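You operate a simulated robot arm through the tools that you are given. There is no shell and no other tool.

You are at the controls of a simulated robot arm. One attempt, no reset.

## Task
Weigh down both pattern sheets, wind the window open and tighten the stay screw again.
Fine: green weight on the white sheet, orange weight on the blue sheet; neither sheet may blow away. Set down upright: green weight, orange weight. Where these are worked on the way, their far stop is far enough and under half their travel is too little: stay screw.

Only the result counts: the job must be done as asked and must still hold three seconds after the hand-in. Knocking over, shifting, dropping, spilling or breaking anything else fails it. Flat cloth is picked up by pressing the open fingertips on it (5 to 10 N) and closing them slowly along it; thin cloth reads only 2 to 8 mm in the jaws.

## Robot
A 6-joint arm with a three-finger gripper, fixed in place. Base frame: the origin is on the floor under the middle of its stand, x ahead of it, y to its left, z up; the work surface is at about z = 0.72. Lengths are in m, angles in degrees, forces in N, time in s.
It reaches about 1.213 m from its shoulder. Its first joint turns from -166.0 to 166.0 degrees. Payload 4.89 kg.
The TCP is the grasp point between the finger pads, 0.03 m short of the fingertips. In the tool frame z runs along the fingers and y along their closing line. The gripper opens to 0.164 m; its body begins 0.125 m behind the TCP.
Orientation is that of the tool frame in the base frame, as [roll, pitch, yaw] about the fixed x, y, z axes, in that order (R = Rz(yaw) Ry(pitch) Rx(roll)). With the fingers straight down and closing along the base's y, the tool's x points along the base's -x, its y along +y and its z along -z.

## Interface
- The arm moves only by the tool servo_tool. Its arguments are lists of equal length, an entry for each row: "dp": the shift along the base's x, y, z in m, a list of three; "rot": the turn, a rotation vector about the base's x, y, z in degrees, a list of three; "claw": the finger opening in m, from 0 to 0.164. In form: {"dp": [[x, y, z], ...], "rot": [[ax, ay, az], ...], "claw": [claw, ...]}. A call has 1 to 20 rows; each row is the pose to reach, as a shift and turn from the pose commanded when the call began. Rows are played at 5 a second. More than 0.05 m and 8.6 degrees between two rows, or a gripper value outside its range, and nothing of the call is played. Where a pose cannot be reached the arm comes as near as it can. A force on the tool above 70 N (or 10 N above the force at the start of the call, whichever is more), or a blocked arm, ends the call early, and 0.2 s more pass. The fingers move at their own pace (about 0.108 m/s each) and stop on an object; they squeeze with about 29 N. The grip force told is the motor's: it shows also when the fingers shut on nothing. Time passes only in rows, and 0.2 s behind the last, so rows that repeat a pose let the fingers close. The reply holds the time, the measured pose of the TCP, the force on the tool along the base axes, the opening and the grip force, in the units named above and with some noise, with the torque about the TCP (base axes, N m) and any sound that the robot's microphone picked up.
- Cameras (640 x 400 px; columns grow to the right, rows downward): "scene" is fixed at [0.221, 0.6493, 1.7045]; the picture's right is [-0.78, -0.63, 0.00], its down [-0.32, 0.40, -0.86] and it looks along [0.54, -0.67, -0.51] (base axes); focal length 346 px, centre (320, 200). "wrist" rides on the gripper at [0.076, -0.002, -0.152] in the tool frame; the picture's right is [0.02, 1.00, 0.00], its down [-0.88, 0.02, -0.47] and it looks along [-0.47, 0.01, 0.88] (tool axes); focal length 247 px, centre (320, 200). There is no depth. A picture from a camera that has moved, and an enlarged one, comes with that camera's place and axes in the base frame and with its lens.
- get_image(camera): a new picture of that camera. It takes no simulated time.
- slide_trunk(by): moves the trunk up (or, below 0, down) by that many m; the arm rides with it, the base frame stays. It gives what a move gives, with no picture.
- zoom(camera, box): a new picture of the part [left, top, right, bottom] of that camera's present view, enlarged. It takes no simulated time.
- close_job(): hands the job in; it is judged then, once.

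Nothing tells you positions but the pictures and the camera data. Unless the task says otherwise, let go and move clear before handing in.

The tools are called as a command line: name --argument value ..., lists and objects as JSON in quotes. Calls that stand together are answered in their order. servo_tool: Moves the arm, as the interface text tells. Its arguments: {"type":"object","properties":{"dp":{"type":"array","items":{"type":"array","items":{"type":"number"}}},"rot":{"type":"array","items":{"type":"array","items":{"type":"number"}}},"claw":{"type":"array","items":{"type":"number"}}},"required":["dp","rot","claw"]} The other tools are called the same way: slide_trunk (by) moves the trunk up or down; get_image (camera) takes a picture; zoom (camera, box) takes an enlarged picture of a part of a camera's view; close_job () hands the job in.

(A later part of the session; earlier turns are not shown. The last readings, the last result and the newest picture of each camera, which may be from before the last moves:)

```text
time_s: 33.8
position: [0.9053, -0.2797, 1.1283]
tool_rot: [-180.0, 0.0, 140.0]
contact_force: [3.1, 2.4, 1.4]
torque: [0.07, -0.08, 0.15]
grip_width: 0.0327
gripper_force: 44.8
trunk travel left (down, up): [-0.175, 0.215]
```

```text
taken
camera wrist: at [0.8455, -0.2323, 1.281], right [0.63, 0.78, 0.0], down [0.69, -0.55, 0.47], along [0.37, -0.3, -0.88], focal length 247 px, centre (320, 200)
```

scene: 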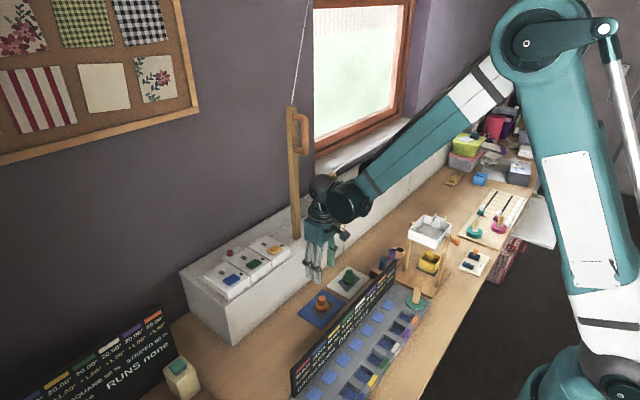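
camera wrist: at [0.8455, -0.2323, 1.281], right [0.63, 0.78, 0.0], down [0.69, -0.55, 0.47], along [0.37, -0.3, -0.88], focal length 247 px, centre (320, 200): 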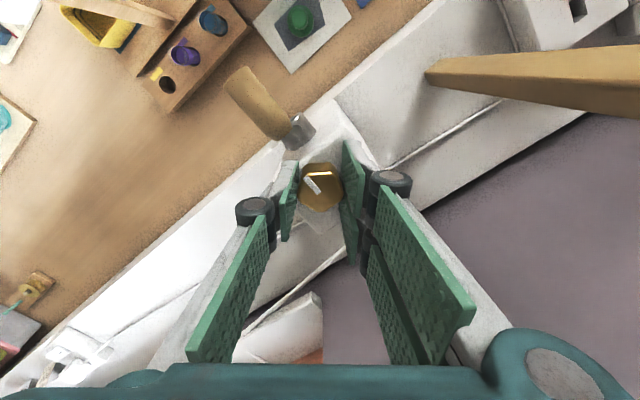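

servo_tool --dp '[[0, 0, 0], [0, 0, 0], [0, 0, 0], [0, 0, 0], [0, 0, 0]]' --rot '[[0, 0, 4], [0, 0, 8], [0, 0, 12], [0, 0, 16], [0, 0, 16]]' --claw '[0.02, 0.02, 0.02, 0.02, 0.02]'

get_image --camera "wrist"

```text
time_s: 35.0
position: [0.906, -0.2793, 1.1286]
tool_rot: [-180.0, 0.1, 156.0]
contact_force: [0.0, 7.1, 16.0]
torque: [0.28, 0.31, 0.0]
grip_width: 0.0323
gripper_force: 45.1
trunk travel left (down, up): [-0.175, 0.215]
```

```text
taken
camera wrist: at [0.8344, -0.2508, 1.281], right [0.39, 0.92, 0.0], down [0.81, -0.34, 0.47], along [0.44, -0.18, -0.88], focal length 247 px, centre (320, 200)
```

wrist: 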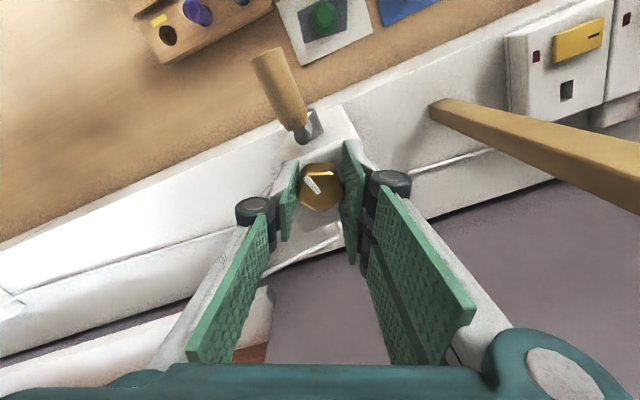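

The knob turns with the hand counter-clockwise. Continuing the turn to +80°.

servo_tool --dp '[[0, 0, 0], [0, 0, 0], [0, 0, 0], [0, 0, 0], [0, 0, 0], [0, 0, 0]]' --rot '[[0, 0, 6], [0, 0, 12], [0, 0, 18], [0, 0, 24], [0, 0, 30], [0, 0, 30]]' --claw '[0.02, 0.02, 0.02, 0.02, 0.02, 0.02]'

get_image --camera "wrist"

zoom --camera "scene" --box '[290, 120, 380, 220]'

```text
time_s: 36.4
position: [0.9051, -0.2799, 1.129]
tool_rot: [179.9, 0.0, -173.9]
contact_force: [-4.3, 3.3, 19.0]
torque: [0.04, 0.17, 0.02]
grip_width: 0.0323
gripper_force: 45.5
trunk travel left (down, up): [-0.175, 0.215]
```

```text
taken
camera wrist: at [0.829, -0.2904, 1.2809], right [-0.13, 0.99, 0.0], down [0.87, 0.11, 0.47], along [0.47, 0.06, -0.88], focal length 247 px, centre (320, 200)
```

wrist: 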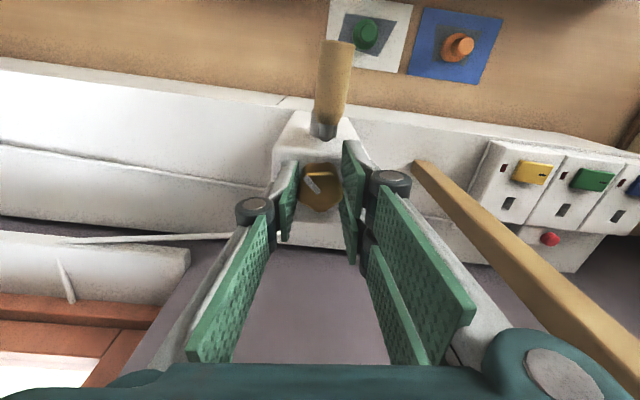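

```text
4.00 times, centred on (335, 170) of scene
camera zoom: at [0.221, 0.6493, 1.7045], right [-0.78, -0.63, 0.0], down [-0.32, 0.4, -0.86], along [0.54, -0.67, -0.51], focal length 1386 px, centre (260, 320)
```

zoom: 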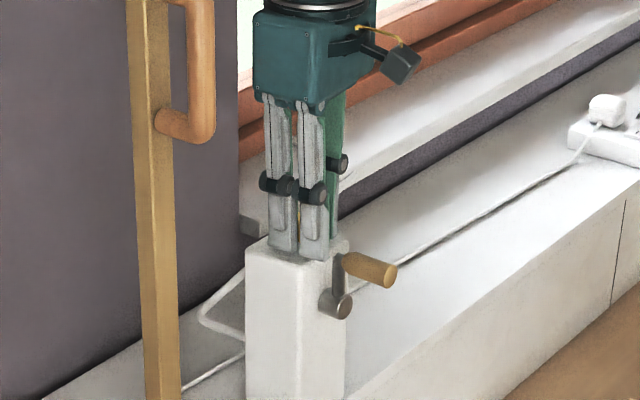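

servo_tool --dp '[[0, 0, 0.0002], [0, 0, 0.0004], [0, 0, 0.0006], [0, 0, 0.0008], [0, 0, 0.001], [0, 0, 0.001], [0, 0, 0.001]]' --rot '[[0, 0, 6], [0, 0, 12], [0, 0, 18], [0, 0, 24], [0, 0, 30], [0, 0, 36], [0, 0, 36]]' --claw '[0.02, 0.02, 0.02, 0.02, 0.02, 0.02, 0.02]'

get_image --camera "wrist"

zoom --camera "scene" --box '[290, 120, 380, 220]'

```text
time_s: 38.0
position: [0.9051, -0.2817, 1.1284]
tool_rot: [179.9, 0.0, -138.0]
contact_force: [-26.8, -4.8, -18.7]
torque: [-0.44, 0.55, 0.03]
grip_width: 0.0323
gripper_force: 45.2
trunk travel left (down, up): [-0.175, 0.215]
```

```text
taken
camera wrist: at [0.8497, -0.3337, 1.281], right [-0.69, 0.73, 0.0], down [0.64, 0.6, 0.47], along [0.34, 0.32, -0.88], focal length 247 px, centre (320, 200)
```

wrist: 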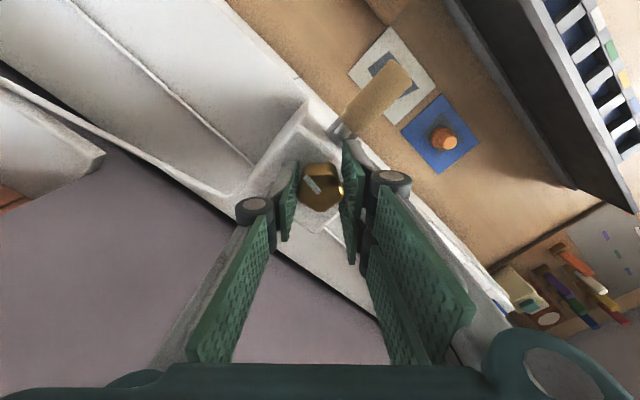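

```text
4.00 times, centred on (335, 170) of scene
camera zoom: at [0.221, 0.6493, 1.7045], right [-0.78, -0.63, 0.0], down [-0.32, 0.4, -0.86], along [0.54, -0.67, -0.51], focal length 1386 px, centre (260, 320)
```

zoom: 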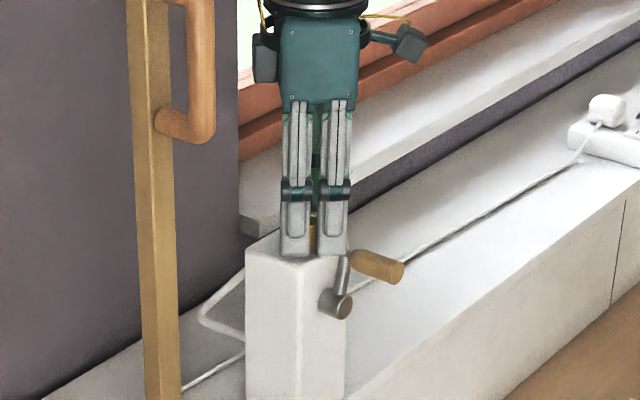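

zoom --camera "wrist" --box '[240, 90, 420, 240]'

zoom --camera "scene" --box '[320, 160, 370, 210]'

```text
2.67 times, centred on (330, 165) of wrist
camera zoom: at [0.8497, -0.3337, 1.281], right [-0.69, 0.73, 0.0], down [0.64, 0.6, 0.47], along [0.34, 0.32, -0.88], focal length 659 px, centre (293, 293)
```

zoom: 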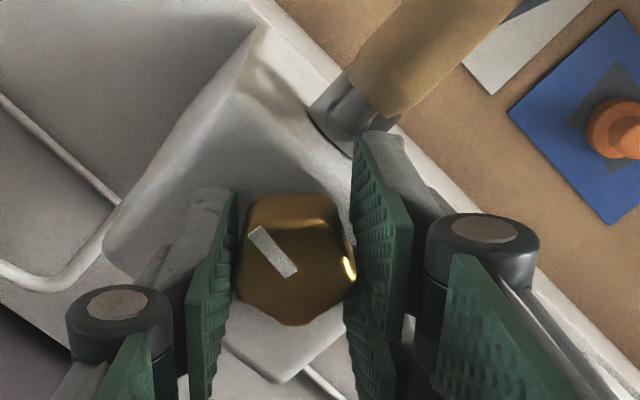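

```text
8.00 times, centred on (345, 185) of scene
camera zoom: at [0.221, 0.6493, 1.7045], right [-0.78, -0.63, 0.0], down [-0.32, 0.4, -0.86], along [0.54, -0.67, -0.51], focal length 2772 px, centre (120, 320)
```

zoom: 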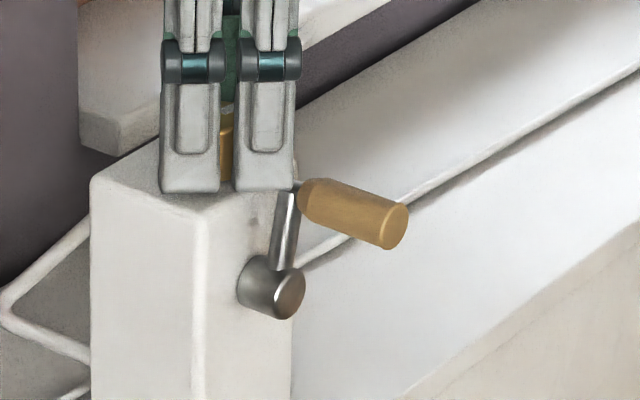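

One fingertip nudged the crank arm at the end of that turn. I'll rotate back slightly, release, lift clear and swing back for a second bite.

servo_tool --dp '[[0, 0, -0.001], [0, 0, -0.001], [0, 0, -0.001], [0, 0, -0.001], [0, 0, -0.001], [0, 0, -0.001], [0, 0, 0.02], [0, 0, 0.045], [0, 0, 0.045], [0, 0, 0.045], [0, 0, 0.045], [0, 0, 0.045], [0, 0, 0.045], [0, 0, 0.045], [0, 0, 0.045], [0, 0, 0.045], [0, 0, 0.045], [0, 0, 0.045]]' --rot '[[0, 0, -6], [0, 0, -12], [0, 0, -12], [0, 0, -12], [0, 0, -12], [0, 0, -12], [0, 0, -12], [0, 0, -12], [0, 0, -20], [0, 0, -28], [0, 0, -36], [0, 0, -44], [0, 0, -52], [0, 0, -60], [0, 0, -68], [0, 0, -76], [0, 0, -82], [0, 0, -82]]' --claw '[0.02, 0.02, 0.035, 0.045, 0.055, 0.06, 0.06, 0.06, 0.06, 0.06, 0.06, 0.06, 0.06, 0.06, 0.06, 0.06, 0.06, 0.06]'

get_image --camera "wrist"

zoom --camera "wrist" --box '[240, 70, 400, 230]'

zoom --camera "scene" --box '[290, 120, 380, 220]'

```text
time_s: 41.8
position: [0.9077, -0.2798, 1.1747]
tool_rot: [-180.0, 0.0, 140.0]
contact_force: [0.7, 0.0, 0.3]
torque: [0.02, 0.0, 0.02]
grip_width: 0.06
gripper_force: 0.1
trunk travel left (down, up): [-0.175, 0.215]
```

```text
taken
camera wrist: at [0.8462, -0.2328, 1.327], right [0.63, 0.78, 0.0], down [0.69, -0.55, 0.47], along [0.37, -0.3, -0.88], focal length 247 px, centre (320, 200)
```

wrist: 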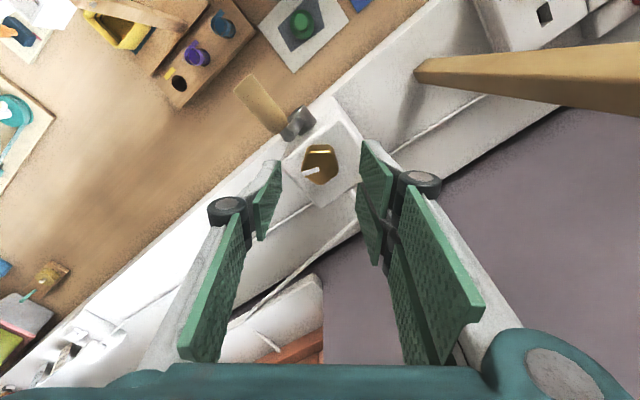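

```text
2.50 times, centred on (320, 150) of wrist
camera zoom: at [0.8462, -0.2328, 1.327], right [0.63, 0.78, 0.0], down [0.69, -0.55, 0.47], along [0.37, -0.3, -0.88], focal length 617 px, centre (320, 325)
```

zoom: 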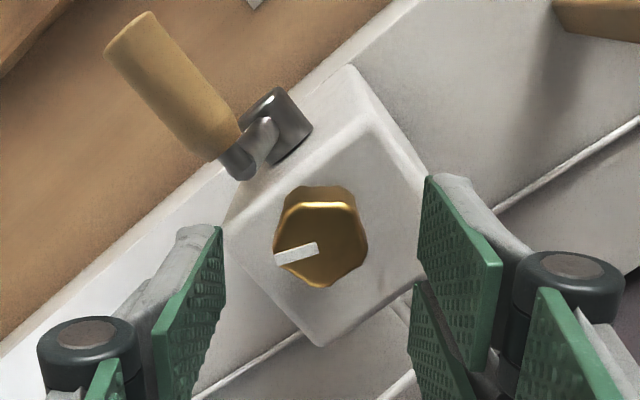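

```text
4.00 times, centred on (335, 170) of scene
camera zoom: at [0.221, 0.6493, 1.7045], right [-0.78, -0.63, 0.0], down [-0.32, 0.4, -0.86], along [0.54, -0.67, -0.51], focal length 1386 px, centre (260, 320)
```

zoom: 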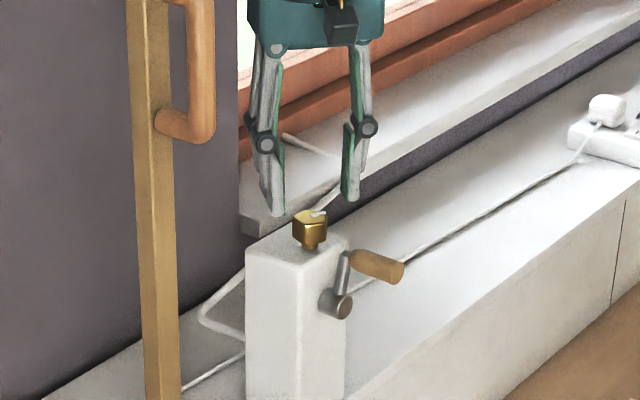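

The pointer has moved about 70° counter-clockwise. Taking a second bite: lower, close, and turn again (stopping short of the crank arm).

servo_tool --dp '[[-0.0005, 0, -0.02], [-0.0005, 0, -0.035], [-0.0005, 0, -0.046], [-0.0005, 0, -0.046], [-0.0005, 0, -0.046], [-0.0005, 0, -0.046], [-0.0005, 0, -0.046], [-0.0005, 0, -0.046], [-0.0005, 0, -0.046], [-0.0005, 0, -0.046], [-0.0005, 0, -0.046], [-0.0005, 0, -0.046], [-0.0005, 0, -0.046], [-0.0005, 0, -0.046]]' --rot '[[0, 0, 0], [0, 0, 0], [0, 0, 0], [0, 0, 0], [0, 0, 0], [0, 0, 0], [0, 0, 0], [0, 0, 0], [0, 0, 6], [0, 0, 12], [0, 0, 18], [0, 0, 24], [0, 0, 30], [0, 0, 30]]' --claw '[0.06, 0.06, 0.06, 0.05, 0.042, 0.036, 0.02, 0.02, 0.02, 0.02, 0.02, 0.02, 0.02, 0.02]'

zoom --camera "wrist" --box '[240, 90, 400, 250]'

```text
time_s: 44.8
position: [0.9053, -0.2799, 1.1275]
tool_rot: [180.0, 0.1, 170.0]
contact_force: [14.3, 0.3, 13.5]
torque: [0.08, -0.32, 0.02]
grip_width: 0.0321
gripper_force: 45.3
trunk travel left (down, up): [-0.175, 0.215]
```

```text
2.50 times, centred on (320, 170) of wrist
camera zoom: at [0.8295, -0.2693, 1.2802], right [0.15, 0.99, 0.0], down [0.87, -0.13, 0.47], along [0.47, -0.07, -0.88], focal length 617 px, centre (320, 275)
```

zoom: 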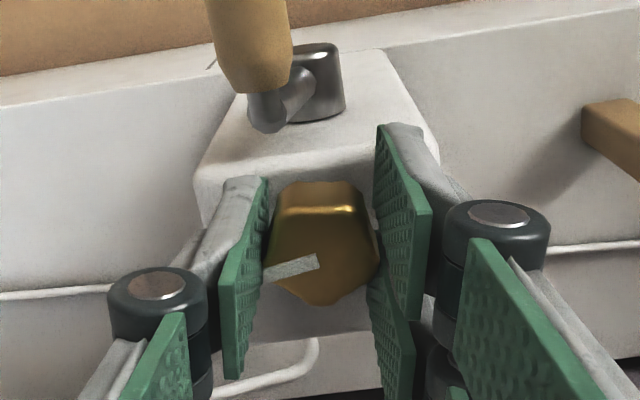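

servo_tool --dp '[[0, 0, 0], [0, 0, 0], [0, 0, 0], [0, 0, 0], [0, 0, 0], [0, 0, 0]]' --rot '[[0, 0, 6], [0, 0, 12], [0, 0, 18], [0, 0, 24], [0, 0, 30], [0, 0, 30]]' --claw '[0.02, 0.02, 0.02, 0.02, 0.02, 0.02]'

zoom --camera "wrist" --box '[240, 90, 400, 250]'

zoom --camera "scene" --box '[290, 120, 380, 220]'

```text
time_s: 46.2
position: [0.9061, -0.2806, 1.1275]
tool_rot: [179.9, 0.0, -159.9]
contact_force: [15.0, -0.3, 11.4]
torque: [0.08, -0.12, 0.0]
grip_width: 0.032
gripper_force: 45.6
trunk travel left (down, up): [-0.175, 0.215]
```

```text
2.50 times, centred on (320, 170) of wrist
camera zoom: at [0.834, -0.3088, 1.2802], right [-0.36, 0.93, 0.0], down [0.82, 0.32, 0.47], along [0.44, 0.17, -0.88], focal length 617 px, centre (320, 275)
```

zoom: 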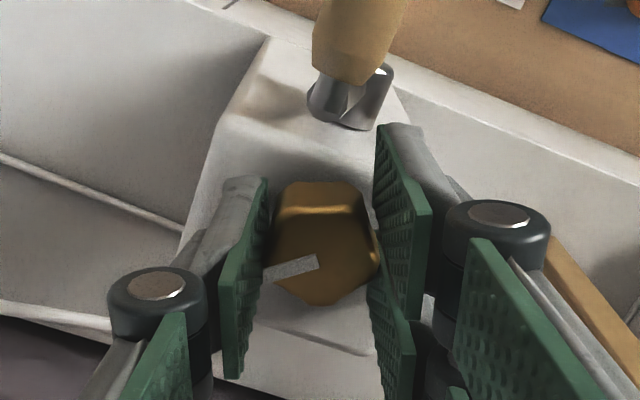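

```text
4.00 times, centred on (335, 170) of scene
camera zoom: at [0.221, 0.6493, 1.7045], right [-0.78, -0.63, 0.0], down [-0.32, 0.4, -0.86], along [0.54, -0.67, -0.51], focal length 1386 px, centre (260, 320)
```

zoom: 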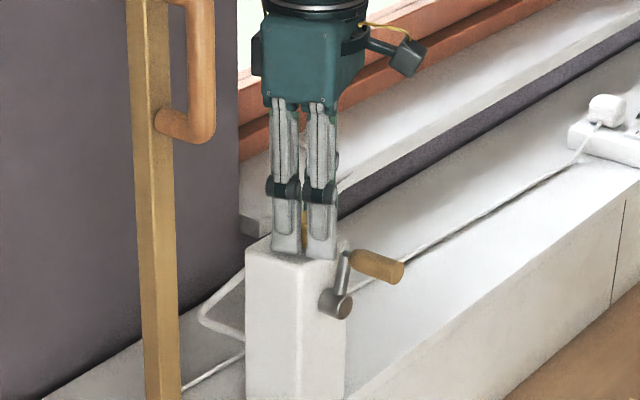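

servo_tool --dp '[[0, 0, 0], [0, 0, 0], [0, 0, 0], [0, 0, 0], [0, 0, 0], [0, 0, 0], [0, 0, 0.02], [0, 0, 0.045], [0, 0, 0.045], [0, 0, 0.045], [0, 0, 0.045], [0, 0, 0.045], [0, 0, 0.045], [0, 0, 0.045], [0, 0, 0.045], [0, 0, 0.045], [0, 0, 0.045], [0, 0, 0.045]]' --rot '[[0, 0, 4], [0, 0, 8], [0, 0, 8], [0, 0, 8], [0, 0, 8], [0, 0, 8], [0, 0, 8], [0, 0, 8], [0, 0, 0], [0, 0, -8], [0, 0, -16], [0, 0, -24], [0, 0, -32], [0, 0, -40], [0, 0, -48], [0, 0, -56], [0, 0, -60], [0, 0, -60]]' --claw '[0.02, 0.02, 0.035, 0.045, 0.055, 0.06, 0.06, 0.06, 0.06, 0.06, 0.06, 0.06, 0.06, 0.06, 0.06, 0.06, 0.06, 0.06]'

zoom --camera "wrist" --box '[240, 70, 400, 230]'

zoom --camera "scene" --box '[320, 140, 380, 220]'

```text
time_s: 50.0
position: [0.906, -0.2792, 1.1722]
tool_rot: [180.0, -0.1, 139.8]
contact_force: [0.4, 0.3, 0.1]
torque: [0.0, -0.03, 0.01]
grip_width: 0.0602
gripper_force: 0.0
trunk travel left (down, up): [-0.175, 0.215]
```

```text
2.50 times, centred on (320, 150) of wrist
camera zoom: at [0.8459, -0.2332, 1.3253], right [0.63, 0.78, 0.0], down [0.69, -0.55, 0.47], along [0.37, -0.3, -0.88], focal length 617 px, centre (320, 325)
```

zoom: 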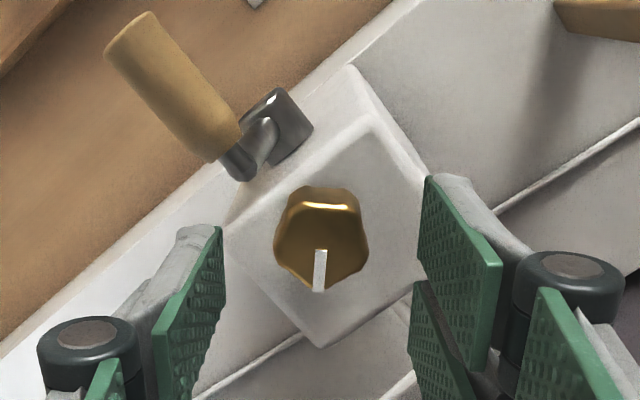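

```text
5.00 times, centred on (350, 180) of scene
camera zoom: at [0.221, 0.6493, 1.7045], right [-0.78, -0.63, 0.0], down [-0.32, 0.4, -0.86], along [0.54, -0.67, -0.51], focal length 1732 px, centre (170, 300)
```

zoom: 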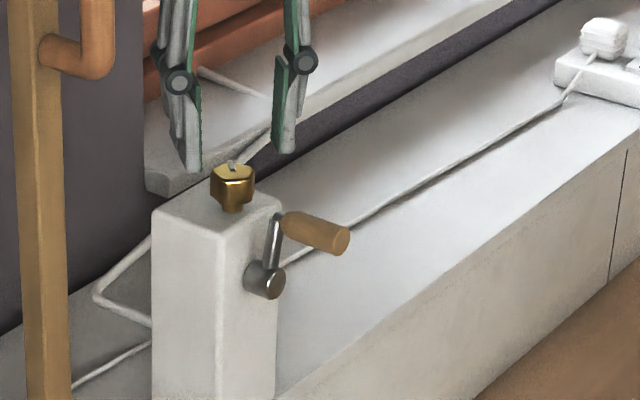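

Turned about 140° so far with no stop felt. Taking another bite.

servo_tool --dp '[[0, 0, -0.02], [0, 0, -0.035], [0, 0, -0.045], [0, 0, -0.045], [0, 0, -0.045], [0, 0, -0.045], [0, 0, -0.045], [0, 0, -0.045], [0, 0, -0.045], [0, 0, -0.045], [0, 0, -0.045], [0, 0, -0.045], [0, 0, -0.045], [0, 0, -0.045]]' --rot '[[0, 0, 0], [0, 0, 0], [0, 0, 0], [0, 0, 0], [0, 0, 0], [0, 0, 0], [0, 0, 0], [0, 0, 0], [0, 0, 6], [0, 0, 12], [0, 0, 18], [0, 0, 24], [0, 0, 30], [0, 0, 30]]' --claw '[0.06, 0.06, 0.06, 0.05, 0.042, 0.036, 0.02, 0.02, 0.02, 0.02, 0.02, 0.02, 0.02, 0.02]'

zoom --camera "wrist" --box '[240, 90, 400, 250]'

```text
time_s: 53.0
position: [0.9053, -0.2806, 1.1283]
tool_rot: [-180.0, 0.0, 170.1]
contact_force: [7.7, 3.9, 0.6]
torque: [0.14, -0.08, 0.03]
grip_width: 0.0321
gripper_force: 44.6
trunk travel left (down, up): [-0.175, 0.215]
```

```text
2.50 times, centred on (320, 170) of wrist
camera zoom: at [0.8301, -0.2695, 1.2797], right [0.15, 0.99, 0.0], down [0.87, -0.13, 0.47], along [0.47, -0.07, -0.88], focal length 617 px, centre (320, 275)
```

zoom: 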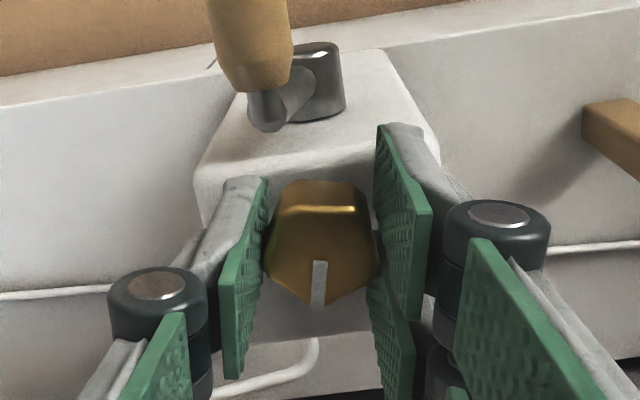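

servo_tool --dp '[[0, 0, 0], [0, 0, 0], [0, 0, 0], [0, 0, 0], [0, 0, 0], [0, 0, 0], [0, 0, 0]]' --rot '[[0, 0, 6], [0, 0, 12], [0, 0, 18], [0, 0, 24], [0, 0, 30], [0, 0, 36], [0, 0, 36]]' --claw '[0.02, 0.02, 0.02, 0.02, 0.02, 0.02, 0.02]'

zoom --camera "wrist" --box '[240, 90, 400, 250]'

```text
time_s: 54.6
position: [0.9057, -0.2814, 1.1269]
tool_rot: [-180.0, 0.0, -153.9]
contact_force: [6.4, 2.0, -1.2]
torque: [0.07, -0.16, -0.13]
grip_width: 0.0322
gripper_force: 44.8
trunk travel left (down, up): [-0.175, 0.215]
```

```text
2.50 times, centred on (320, 170) of wrist
camera zoom: at [0.8378, -0.3161, 1.2798], right [-0.46, 0.89, 0.0], down [0.78, 0.4, 0.47], along [0.42, 0.22, -0.88], focal length 617 px, centre (320, 275)
```

zoom: 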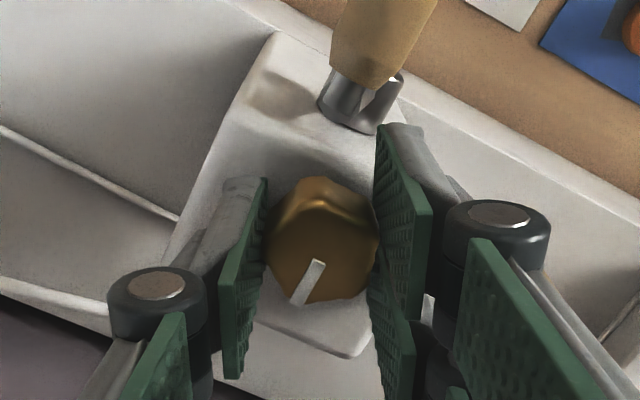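

The knob stopped following the hand near pointer = +x (about 180° of travel), so the screw has reached its loose stop. I'll release, lift away and back off to look at the crank.

servo_tool --dp '[[0, 0, 0], [0, 0, 0], [0, 0, 0], [0, 0, 0], [0, 0, 0.02], [0, 0, 0.05], [0, 0, 0.08], [-0.03, 0, 0.1], [-0.07, 0, 0.12], [-0.11, 0, 0.13], [-0.15, 0, 0.13], [-0.19, 0, 0.13], [-0.19, 0, 0.13]]' --rot '[[0, 0, 0], [0, 0, 0], [0, 0, 0], [0, 0, 0], [0, 0, 0], [0, 0, 0], [0, 0, 0], [0, 0, -6], [0, 0, -12], [0, 0, -18], [0, 0, -24], [0, 0, -26], [0, 0, -26]]' --claw '[0.035, 0.045, 0.055, 0.06, 0.06, 0.06, 0.06, 0.06, 0.06, 0.06, 0.06, 0.06, 0.06]'

get_image --camera "wrist"

zoom --camera "wrist" --box '[260, 170, 380, 290]'

zoom --camera "scene" --box '[310, 160, 365, 230]'

```text
time_s: 57.4
position: [0.7148, -0.2778, 1.2592]
tool_rot: [-180.0, 0.0, 179.9]
contact_force: [0.0, 0.2, 0.2]
torque: [-0.06, -0.09, 0.0]
grip_width: 0.0598
gripper_force: 0.1
trunk travel left (down, up): [-0.175, 0.215]
```

```text
taken
camera wrist: at [0.6374, -0.2808, 1.4112], right [-0.02, 1.0, 0.0], down [0.88, 0.02, 0.47], along [0.47, 0.01, -0.88], focal length 247 px, centre (320, 200)
```

wrist: 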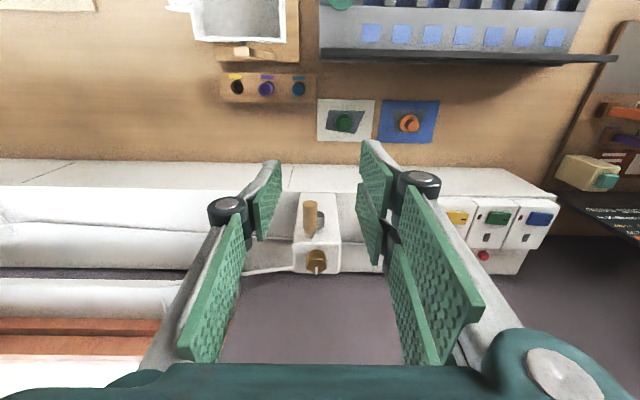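

```text
3.33 times, centred on (320, 230) of wrist
camera zoom: at [0.6374, -0.2808, 1.4112], right [-0.02, 1.0, 0.0], down [0.88, 0.02, 0.47], along [0.47, 0.01, -0.88], focal length 823 px, centre (320, 100)
```

zoom: 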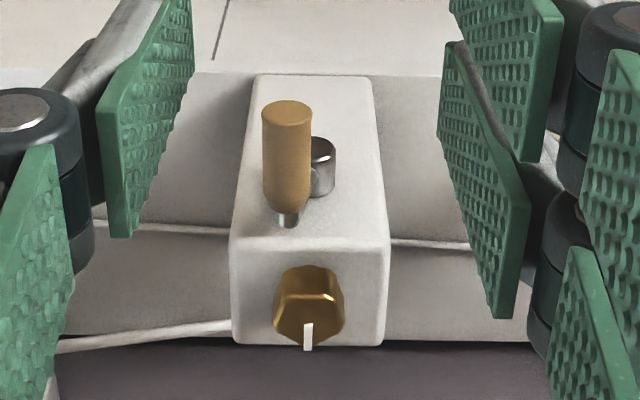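

```text
5.71 times, centred on (338, 195) of scene
camera zoom: at [0.221, 0.6493, 1.7045], right [-0.78, -0.63, 0.0], down [-0.32, 0.4, -0.86], along [0.54, -0.67, -0.51], focal length 1980 px, centre (220, 229)
```

zoom: 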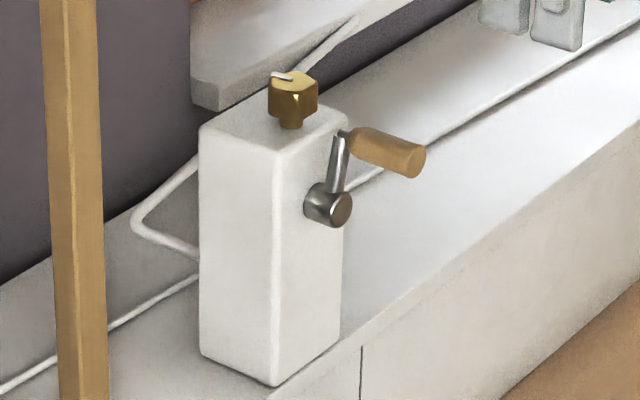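

The screw's pointer now points to +x, a full 180° from tight. The crank handle axis is at about y=-0.292, z=1.096 (x 0.814–0.864), with the hub at about (y -0.279, z 1.053). I'll approach the handle from above with a slight forward tilt.

servo_tool --dp '[[0.02, -0.003, -0.01], [0.05, -0.007, -0.03], [0.08, -0.012, -0.05], [0.106, -0.0129, -0.07], [0.106, -0.0129, -0.085], [0.106, -0.0129, -0.085]]' --rot '[[0, -7, 0], [0, -14, 0], [0, -20, 0], [0, -20, 0], [0, -20, 0], [0, -20, 0]]' --claw '[0.06, 0.06, 0.06, 0.06, 0.06, 0.06]'

get_image --camera "wrist"

zoom --camera "wrist" --box '[260, 120, 380, 260]'

zoom --camera "scene" --box '[290, 120, 380, 220]'

```text
time_s: 58.8
position: [0.8227, -0.2938, 1.1738]
tool_rot: [-180.0, 20.1, 180.0]
contact_force: [0.4, -0.2, -0.4]
torque: [0.04, 0.07, -0.01]
grip_width: 0.0601
gripper_force: 0.0
trunk travel left (down, up): [-0.175, 0.215]
```

```text
taken
camera wrist: at [0.6986, -0.295, 1.2913], right [-0.02, 1.0, -0.01], down [0.67, 0.02, 0.75], along [0.75, 0.01, -0.67], focal length 247 px, centre (320, 200)
```

wrist: 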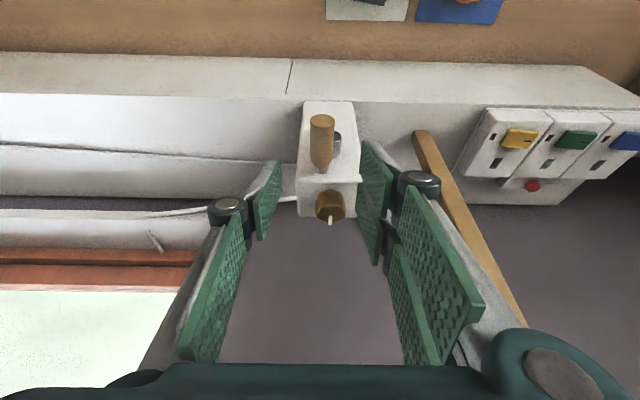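

```text
2.86 times, centred on (320, 190) of wrist
camera zoom: at [0.6986, -0.295, 1.2913], right [-0.02, 1.0, -0.01], down [0.67, 0.02, 0.75], along [0.75, 0.01, -0.67], focal length 706 px, centre (320, 229)
```

zoom: 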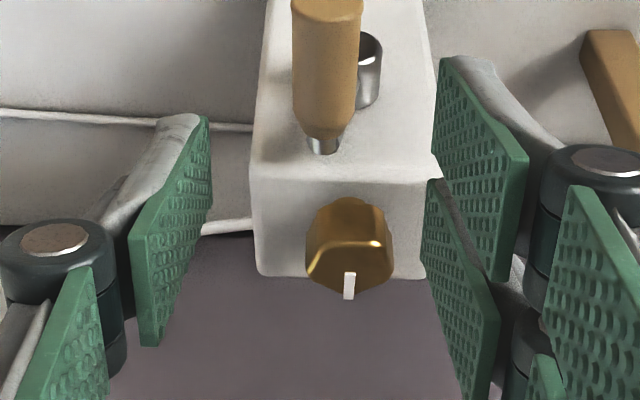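

```text
4.00 times, centred on (335, 170) of scene
camera zoom: at [0.221, 0.6493, 1.7045], right [-0.78, -0.63, 0.0], down [-0.32, 0.4, -0.86], along [0.54, -0.67, -0.51], focal length 1386 px, centre (260, 320)
```

zoom: 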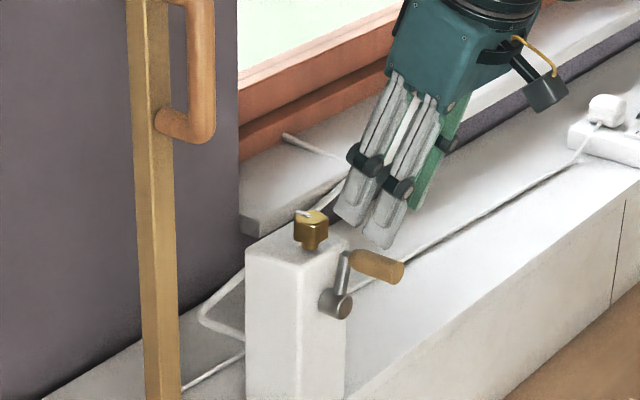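

Handle is centred between the fingers. Lowering onto it and closing.

servo_tool --dp '[[-0.001, 0.0005, -0.025], [-0.002, 0.0005, -0.05], [-0.003, 0.0005, -0.068], [-0.003, 0.0005, -0.077], [-0.003, 0.0005, -0.077], [-0.003, 0.0005, -0.077], [-0.003, 0.0005, -0.077], [-0.003, 0.0005, -0.077], [-0.003, 0.0005, -0.077], [-0.003, 0.0005, -0.077]]' --rot '[[0, 0, 0], [0, 0, 0], [0, 0, 0], [0, 0, 0], [0, 0, 0], [0, 0, 0], [0, 0, 0], [0, 0, 0], [0, 0, 0], [0, 0, 0]]' --claw '[0.06, 0.06, 0.06, 0.06, 0.05, 0.04, 0.03, 0.024, 0.012, 0.012]'

get_image --camera "wrist"

zoom --camera "scene" --box '[290, 120, 380, 220]'

```text
time_s: 61.0
position: [0.8175, -0.2932, 1.0972]
tool_rot: [-179.9, 20.1, 180.0]
contact_force: [0.1, 0.1, -3.0]
torque: [-0.02, 0.01, 0.61]
grip_width: 0.0202
gripper_force: 45.2
trunk travel left (down, up): [-0.175, 0.215]
```

```text
taken
camera wrist: at [0.6948, -0.2952, 1.2142], right [-0.02, 1.0, -0.01], down [0.67, 0.02, 0.75], along [0.75, 0.01, -0.67], focal length 247 px, centre (320, 200)
```

wrist: 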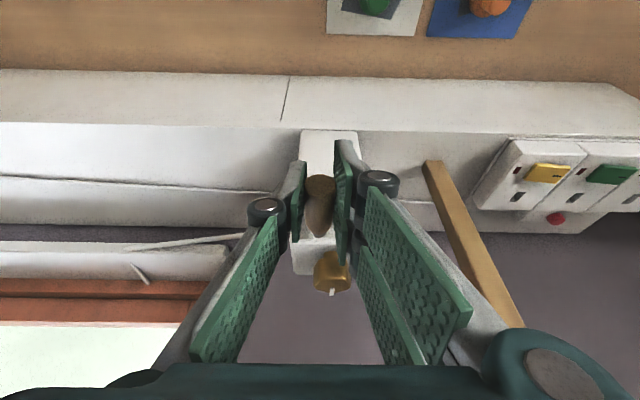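

```text
4.00 times, centred on (335, 170) of scene
camera zoom: at [0.221, 0.6493, 1.7045], right [-0.78, -0.63, 0.0], down [-0.32, 0.4, -0.86], along [0.54, -0.67, -0.51], focal length 1386 px, centre (260, 320)
```

zoom: 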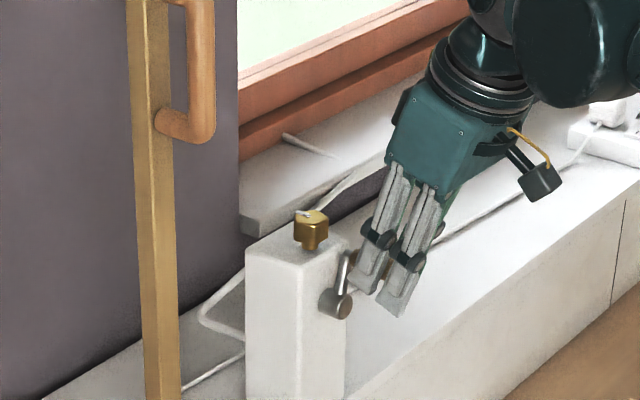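

Handle gripped (20 mm). I'm starting the winding arc clockwise as seen from me: first a 30° arc, watching the force.

servo_tool --dp '[[0, -0.0037, -0.0013], [0, -0.0072, -0.003], [0, -0.0106, -0.005], [0, -0.0139, -0.0072], [0, -0.0169, -0.0097], [0, -0.0196, -0.0125], [0, -0.0196, -0.0125]]' --rot '[[0, 0, 0], [0, 0, 0], [0, 0, 0], [0, 0, 0], [0, 0, 0], [0, 0, 0], [0, 0, 0]]' --claw '[0.012, 0.012, 0.012, 0.012, 0.012, 0.012, 0.012]'

get_image --camera "wrist"

get_image --camera "scene"

```text
time_s: 62.6
position: [0.8185, -0.3138, 1.0843]
tool_rot: [180.0, 20.2, 179.9]
contact_force: [31.9, -35.9, 35.5]
torque: [-0.11, -0.74, 0.42]
grip_width: 0.0203
gripper_force: 45.4
trunk travel left (down, up): [-0.175, 0.215]
```

```text
taken
camera wrist: at [0.6944, -0.3171, 1.2011], right [-0.02, 1.0, -0.01], down [0.66, 0.02, 0.75], along [0.75, 0.01, -0.66], focal length 247 px, centre (320, 200)
```

wrist: 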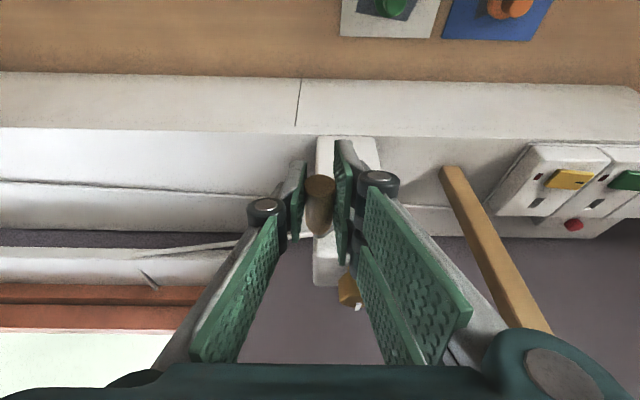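

```text
taken
```

scene: 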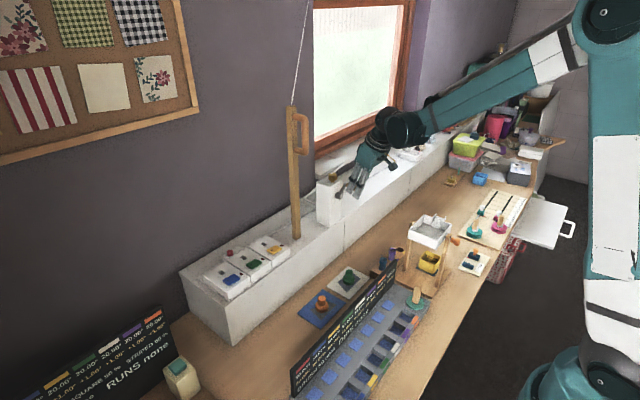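

The crank follows freely; the force is radial only, so my assumed circle is slightly off. I'll shift outward 2 mm to re-fit.

servo_tool --dp '[[0, -0.0007, 0.0007], [0, -0.0014, 0.0014], [0, -0.0014, 0.0014]]' --rot '[[0, 0, 0], [0, 0, 0], [0, 0, 0]]' --claw '[0.012, 0.012, 0.012]'

```text
time_s: 63.4
position: [0.8191, -0.3149, 1.0843]
tool_rot: [179.9, 20.1, -180.0]
contact_force: [25.1, -23.9, 21.7]
torque: [-0.06, -1.09, 0.3]
grip_width: 0.0204
gripper_force: 44.8
trunk travel left (down, up): [-0.175, 0.215]
```

zoom --camera "wrist" --box '[260, 130, 400, 290]'

zoom --camera "scene" --box '[310, 150, 375, 220]'

```text
2.50 times, centred on (330, 210) of wrist
camera zoom: at [0.6945, -0.3171, 1.2014], right [-0.02, 1.0, -0.01], down [0.67, 0.02, 0.75], along [0.75, 0.01, -0.67], focal length 617 px, centre (295, 175)
```

zoom: 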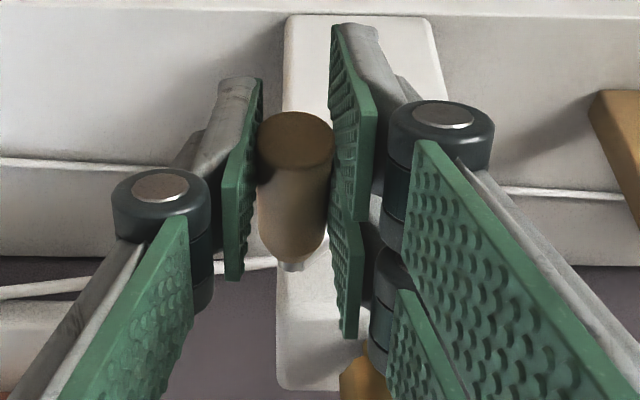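

```text
5.71 times, centred on (342, 185) of scene
camera zoom: at [0.221, 0.6493, 1.7045], right [-0.78, -0.63, 0.0], down [-0.32, 0.4, -0.86], along [0.54, -0.67, -0.51], focal length 1980 px, centre (191, 286)
```

zoom: 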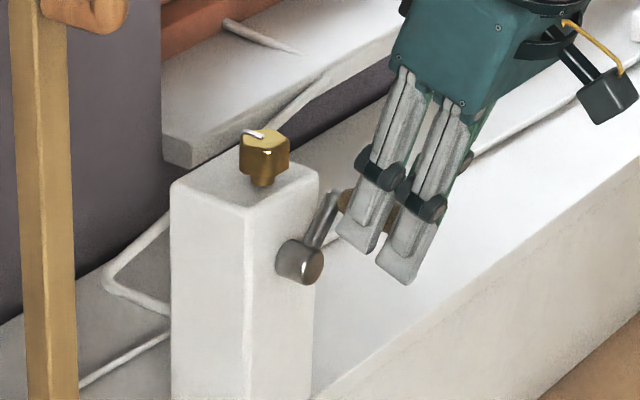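

servo_tool --dp '[[0.0005, -0.0042, -0.0044], [0.001, -0.0067, -0.0076], [0.001, -0.0089, -0.0111], [0.001, -0.0108, -0.0147], [0.001, -0.0124, -0.0185], [0.001, -0.0124, -0.0185]]' --rot '[[0, 0, 0], [0, 0, 0], [0, 0, 0], [0, 0, 0], [0, 0, 0], [0, 0, 0]]' --claw '[0.012, 0.012, 0.012, 0.012, 0.012, 0.012]'

zoom --camera "scene" --box '[310, 150, 375, 220]'

zoom --camera "wrist" --box '[260, 130, 400, 290]'

```text
time_s: 64.8
position: [0.8191, -0.3268, 1.0657]
tool_rot: [-180.0, 20.0, 179.9]
contact_force: [-5.6, -16.7, 3.5]
torque: [-0.02, 0.19, 0.39]
grip_width: 0.0202
gripper_force: 45.5
trunk travel left (down, up): [-0.175, 0.215]
```

```text
5.71 times, centred on (342, 185) of scene
camera zoom: at [0.221, 0.6493, 1.7045], right [-0.78, -0.63, 0.0], down [-0.32, 0.4, -0.86], along [0.54, -0.67, -0.51], focal length 1980 px, centre (191, 286)
```

zoom: 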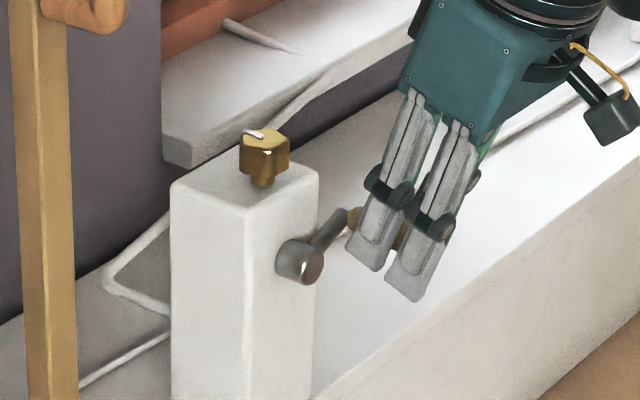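

```text
2.50 times, centred on (330, 210) of wrist
camera zoom: at [0.6945, -0.3291, 1.1828], right [-0.02, 1.0, -0.01], down [0.67, 0.02, 0.75], along [0.75, 0.01, -0.67], focal length 617 px, centre (295, 175)
```

zoom: 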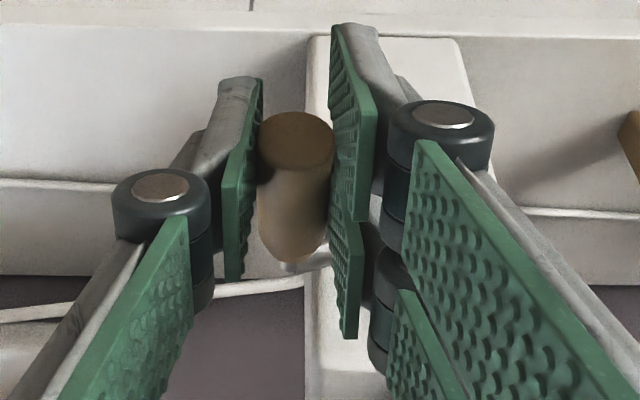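

servo_tool --dp '[[0, -0.0022, -0.0037], [0, -0.0031, -0.0078], [0, -0.0036, -0.0119], [0, -0.0038, -0.0161], [0, -0.0036, -0.0203], [0, -0.0031, -0.0244], [0, -0.0022, -0.0285], [0, -0.0009, -0.0325], [0, -0.0009, -0.0325]]' --rot '[[0, 0, 0], [0, 0, 0], [0, 0, 0], [0, 0, 0], [0, 0, 0], [0, 0, 0], [0, 0, 0], [0, 0, 0], [0, 0, 0]]' --claw '[0.012, 0.012, 0.012, 0.012, 0.012, 0.012, 0.012, 0.012, 0.012]'

get_image --camera "scene"

zoom --camera "scene" --box '[310, 150, 375, 220]'

zoom --camera "wrist" --box '[260, 130, 400, 290]'

```text
time_s: 66.8
position: [0.8181, -0.3277, 1.0336]
tool_rot: [179.9, 20.0, 179.9]
contact_force: [-26.4, -9.9, -3.5]
torque: [-0.02, -0.03, 0.46]
grip_width: 0.0202
gripper_force: 45.2
trunk travel left (down, up): [-0.175, 0.215]
```

```text
taken
```

scene: 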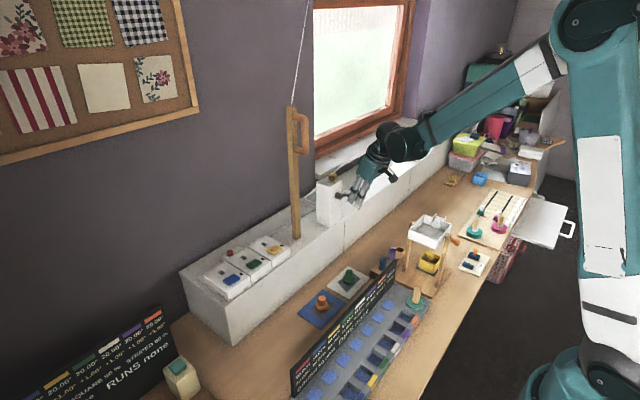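

```text
5.71 times, centred on (342, 185) of scene
camera zoom: at [0.221, 0.6493, 1.7045], right [-0.78, -0.63, 0.0], down [-0.32, 0.4, -0.86], along [0.54, -0.67, -0.51], focal length 1980 px, centre (191, 286)
```

zoom: 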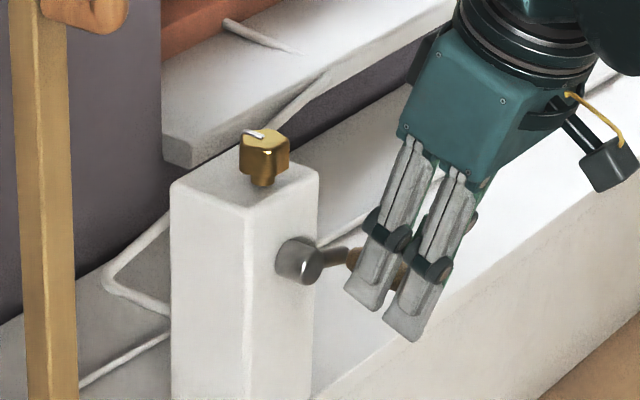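

```text
2.50 times, centred on (330, 210) of wrist
camera zoom: at [0.6946, -0.3301, 1.1512], right [-0.02, 1.0, -0.01], down [0.67, 0.02, 0.75], along [0.75, 0.01, -0.67], focal length 617 px, centre (295, 175)
```

zoom: 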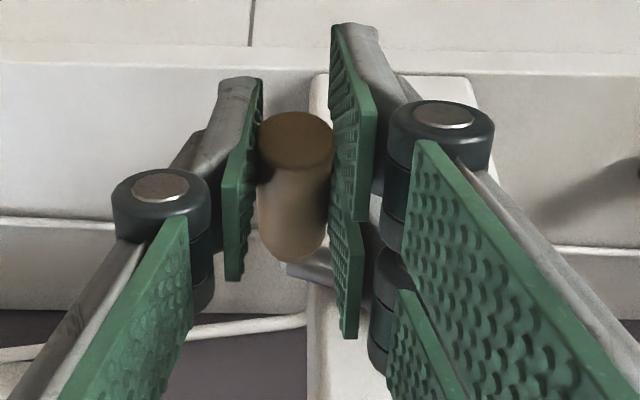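

servo_tool --dp '[[-0.0005, 0.0016, -0.0039], [-0.001, 0.0035, -0.0076], [-0.001, 0.0058, -0.0111], [-0.001, 0.0083, -0.0145], [-0.001, 0.0112, -0.0175], [-0.001, 0.0142, -0.0204], [-0.001, 0.0176, -0.0229], [-0.001, 0.0211, -0.0252], [-0.001, 0.0211, -0.0252]]' --rot '[[0, 0, 0], [0, 0, 0], [0, 0, 0], [0, 0, 0], [0, 0, 0], [0, 0, 0], [0, 0, 0], [0, 0, 0], [0, 0, 0]]' --claw '[0.012, 0.012, 0.012, 0.012, 0.012, 0.012, 0.012, 0.012, 0.012]'

zoom --camera "scene" --box '[310, 150, 375, 220]'

zoom --camera "wrist" --box '[260, 130, 400, 290]'

```text
time_s: 68.8
position: [0.8187, -0.3078, 1.0068]
tool_rot: [179.9, 19.9, 179.9]
contact_force: [-8.8, -20.7, -30.9]
torque: [-0.07, 0.68, 0.28]
grip_width: 0.0201
gripper_force: 44.6
trunk travel left (down, up): [-0.175, 0.215]
```

```text
5.71 times, centred on (342, 185) of scene
camera zoom: at [0.221, 0.6493, 1.7045], right [-0.78, -0.63, 0.0], down [-0.32, 0.4, -0.86], along [0.54, -0.67, -0.51], focal length 1980 px, centre (191, 286)
```

zoom: 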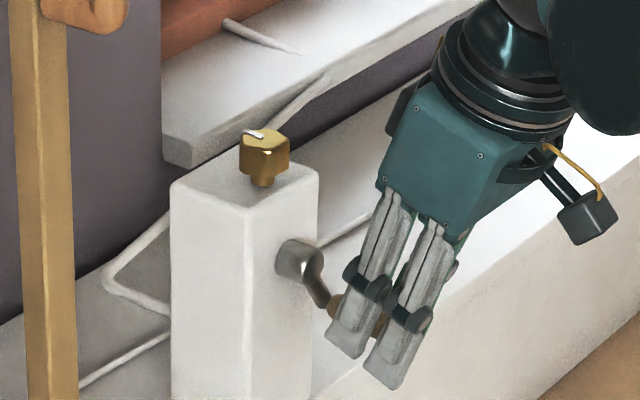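

```text
2.50 times, centred on (330, 210) of wrist
camera zoom: at [0.6948, -0.3097, 1.1239], right [-0.02, 1.0, -0.01], down [0.67, 0.02, 0.75], along [0.75, 0.01, -0.67], focal length 617 px, centre (295, 175)
```

zoom: 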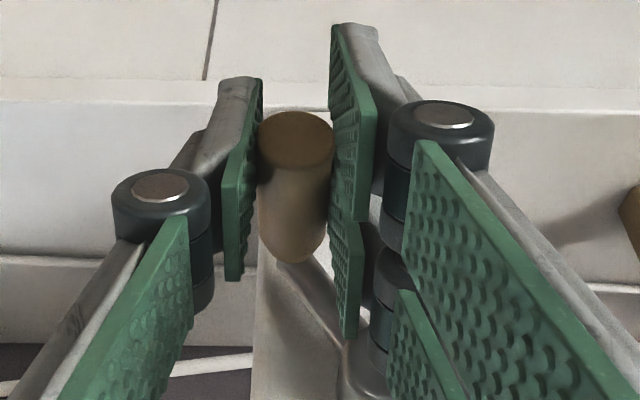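

servo_tool --dp '[[0, 0.0009, -0.0035], [0, 0.0048, -0.0055], [0, 0.0089, -0.0072], [0, 0.0132, -0.0086], [0, 0.0175, -0.0095], [0, 0.0219, -0.0101], [0, 0.0263, -0.0103], [0, 0.0307, -0.0101], [0, 0.0351, -0.0095], [0, 0.0351, -0.0095]]' --rot '[[0, 0, 0], [0, 0, 0], [0, 0, 0], [0, 0, 0], [0, 0, 0], [0, 0, 0], [0, 0, 0], [0, 0, 0], [0, 0, 0], [0, 0, 0]]' --claw '[0.012, 0.012, 0.012, 0.012, 0.012, 0.012, 0.012, 0.012, 0.012, 0.012]'

get_image --camera "scene"

get_image --camera "wrist"

```text
time_s: 71.0
position: [0.8189, -0.2713, 0.9988]
tool_rot: [-180.0, 20.2, -180.0]
contact_force: [13.0, -7.0, 26.9]
torque: [0.01, -0.3, 0.5]
grip_width: 0.0204
gripper_force: 44.9
trunk travel left (down, up): [-0.175, 0.215]
```

```text
taken
```

scene: 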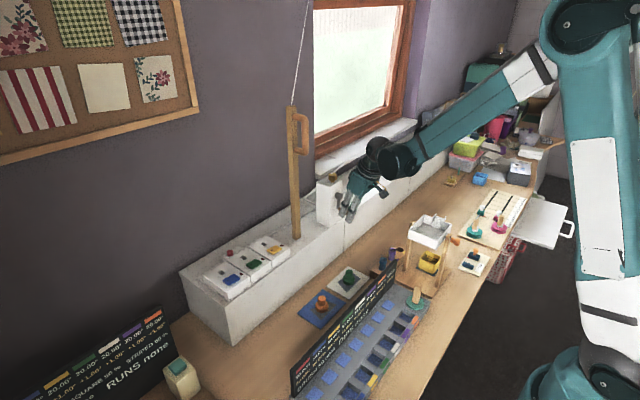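

```text
taken
camera wrist: at [0.6945, -0.273, 1.1162], right [-0.02, 1.0, -0.01], down [0.66, 0.02, 0.75], along [0.75, 0.01, -0.67], focal length 247 px, centre (320, 200)
```

wrist: 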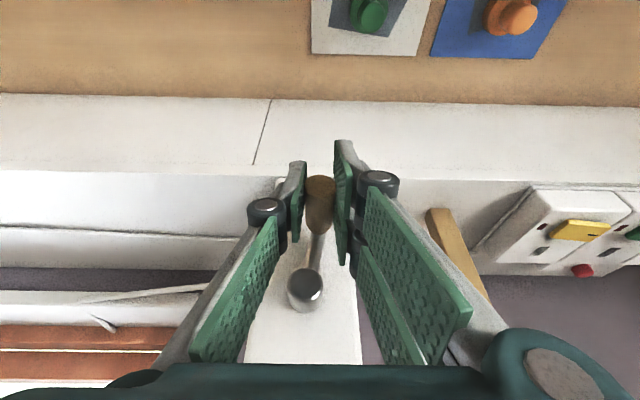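

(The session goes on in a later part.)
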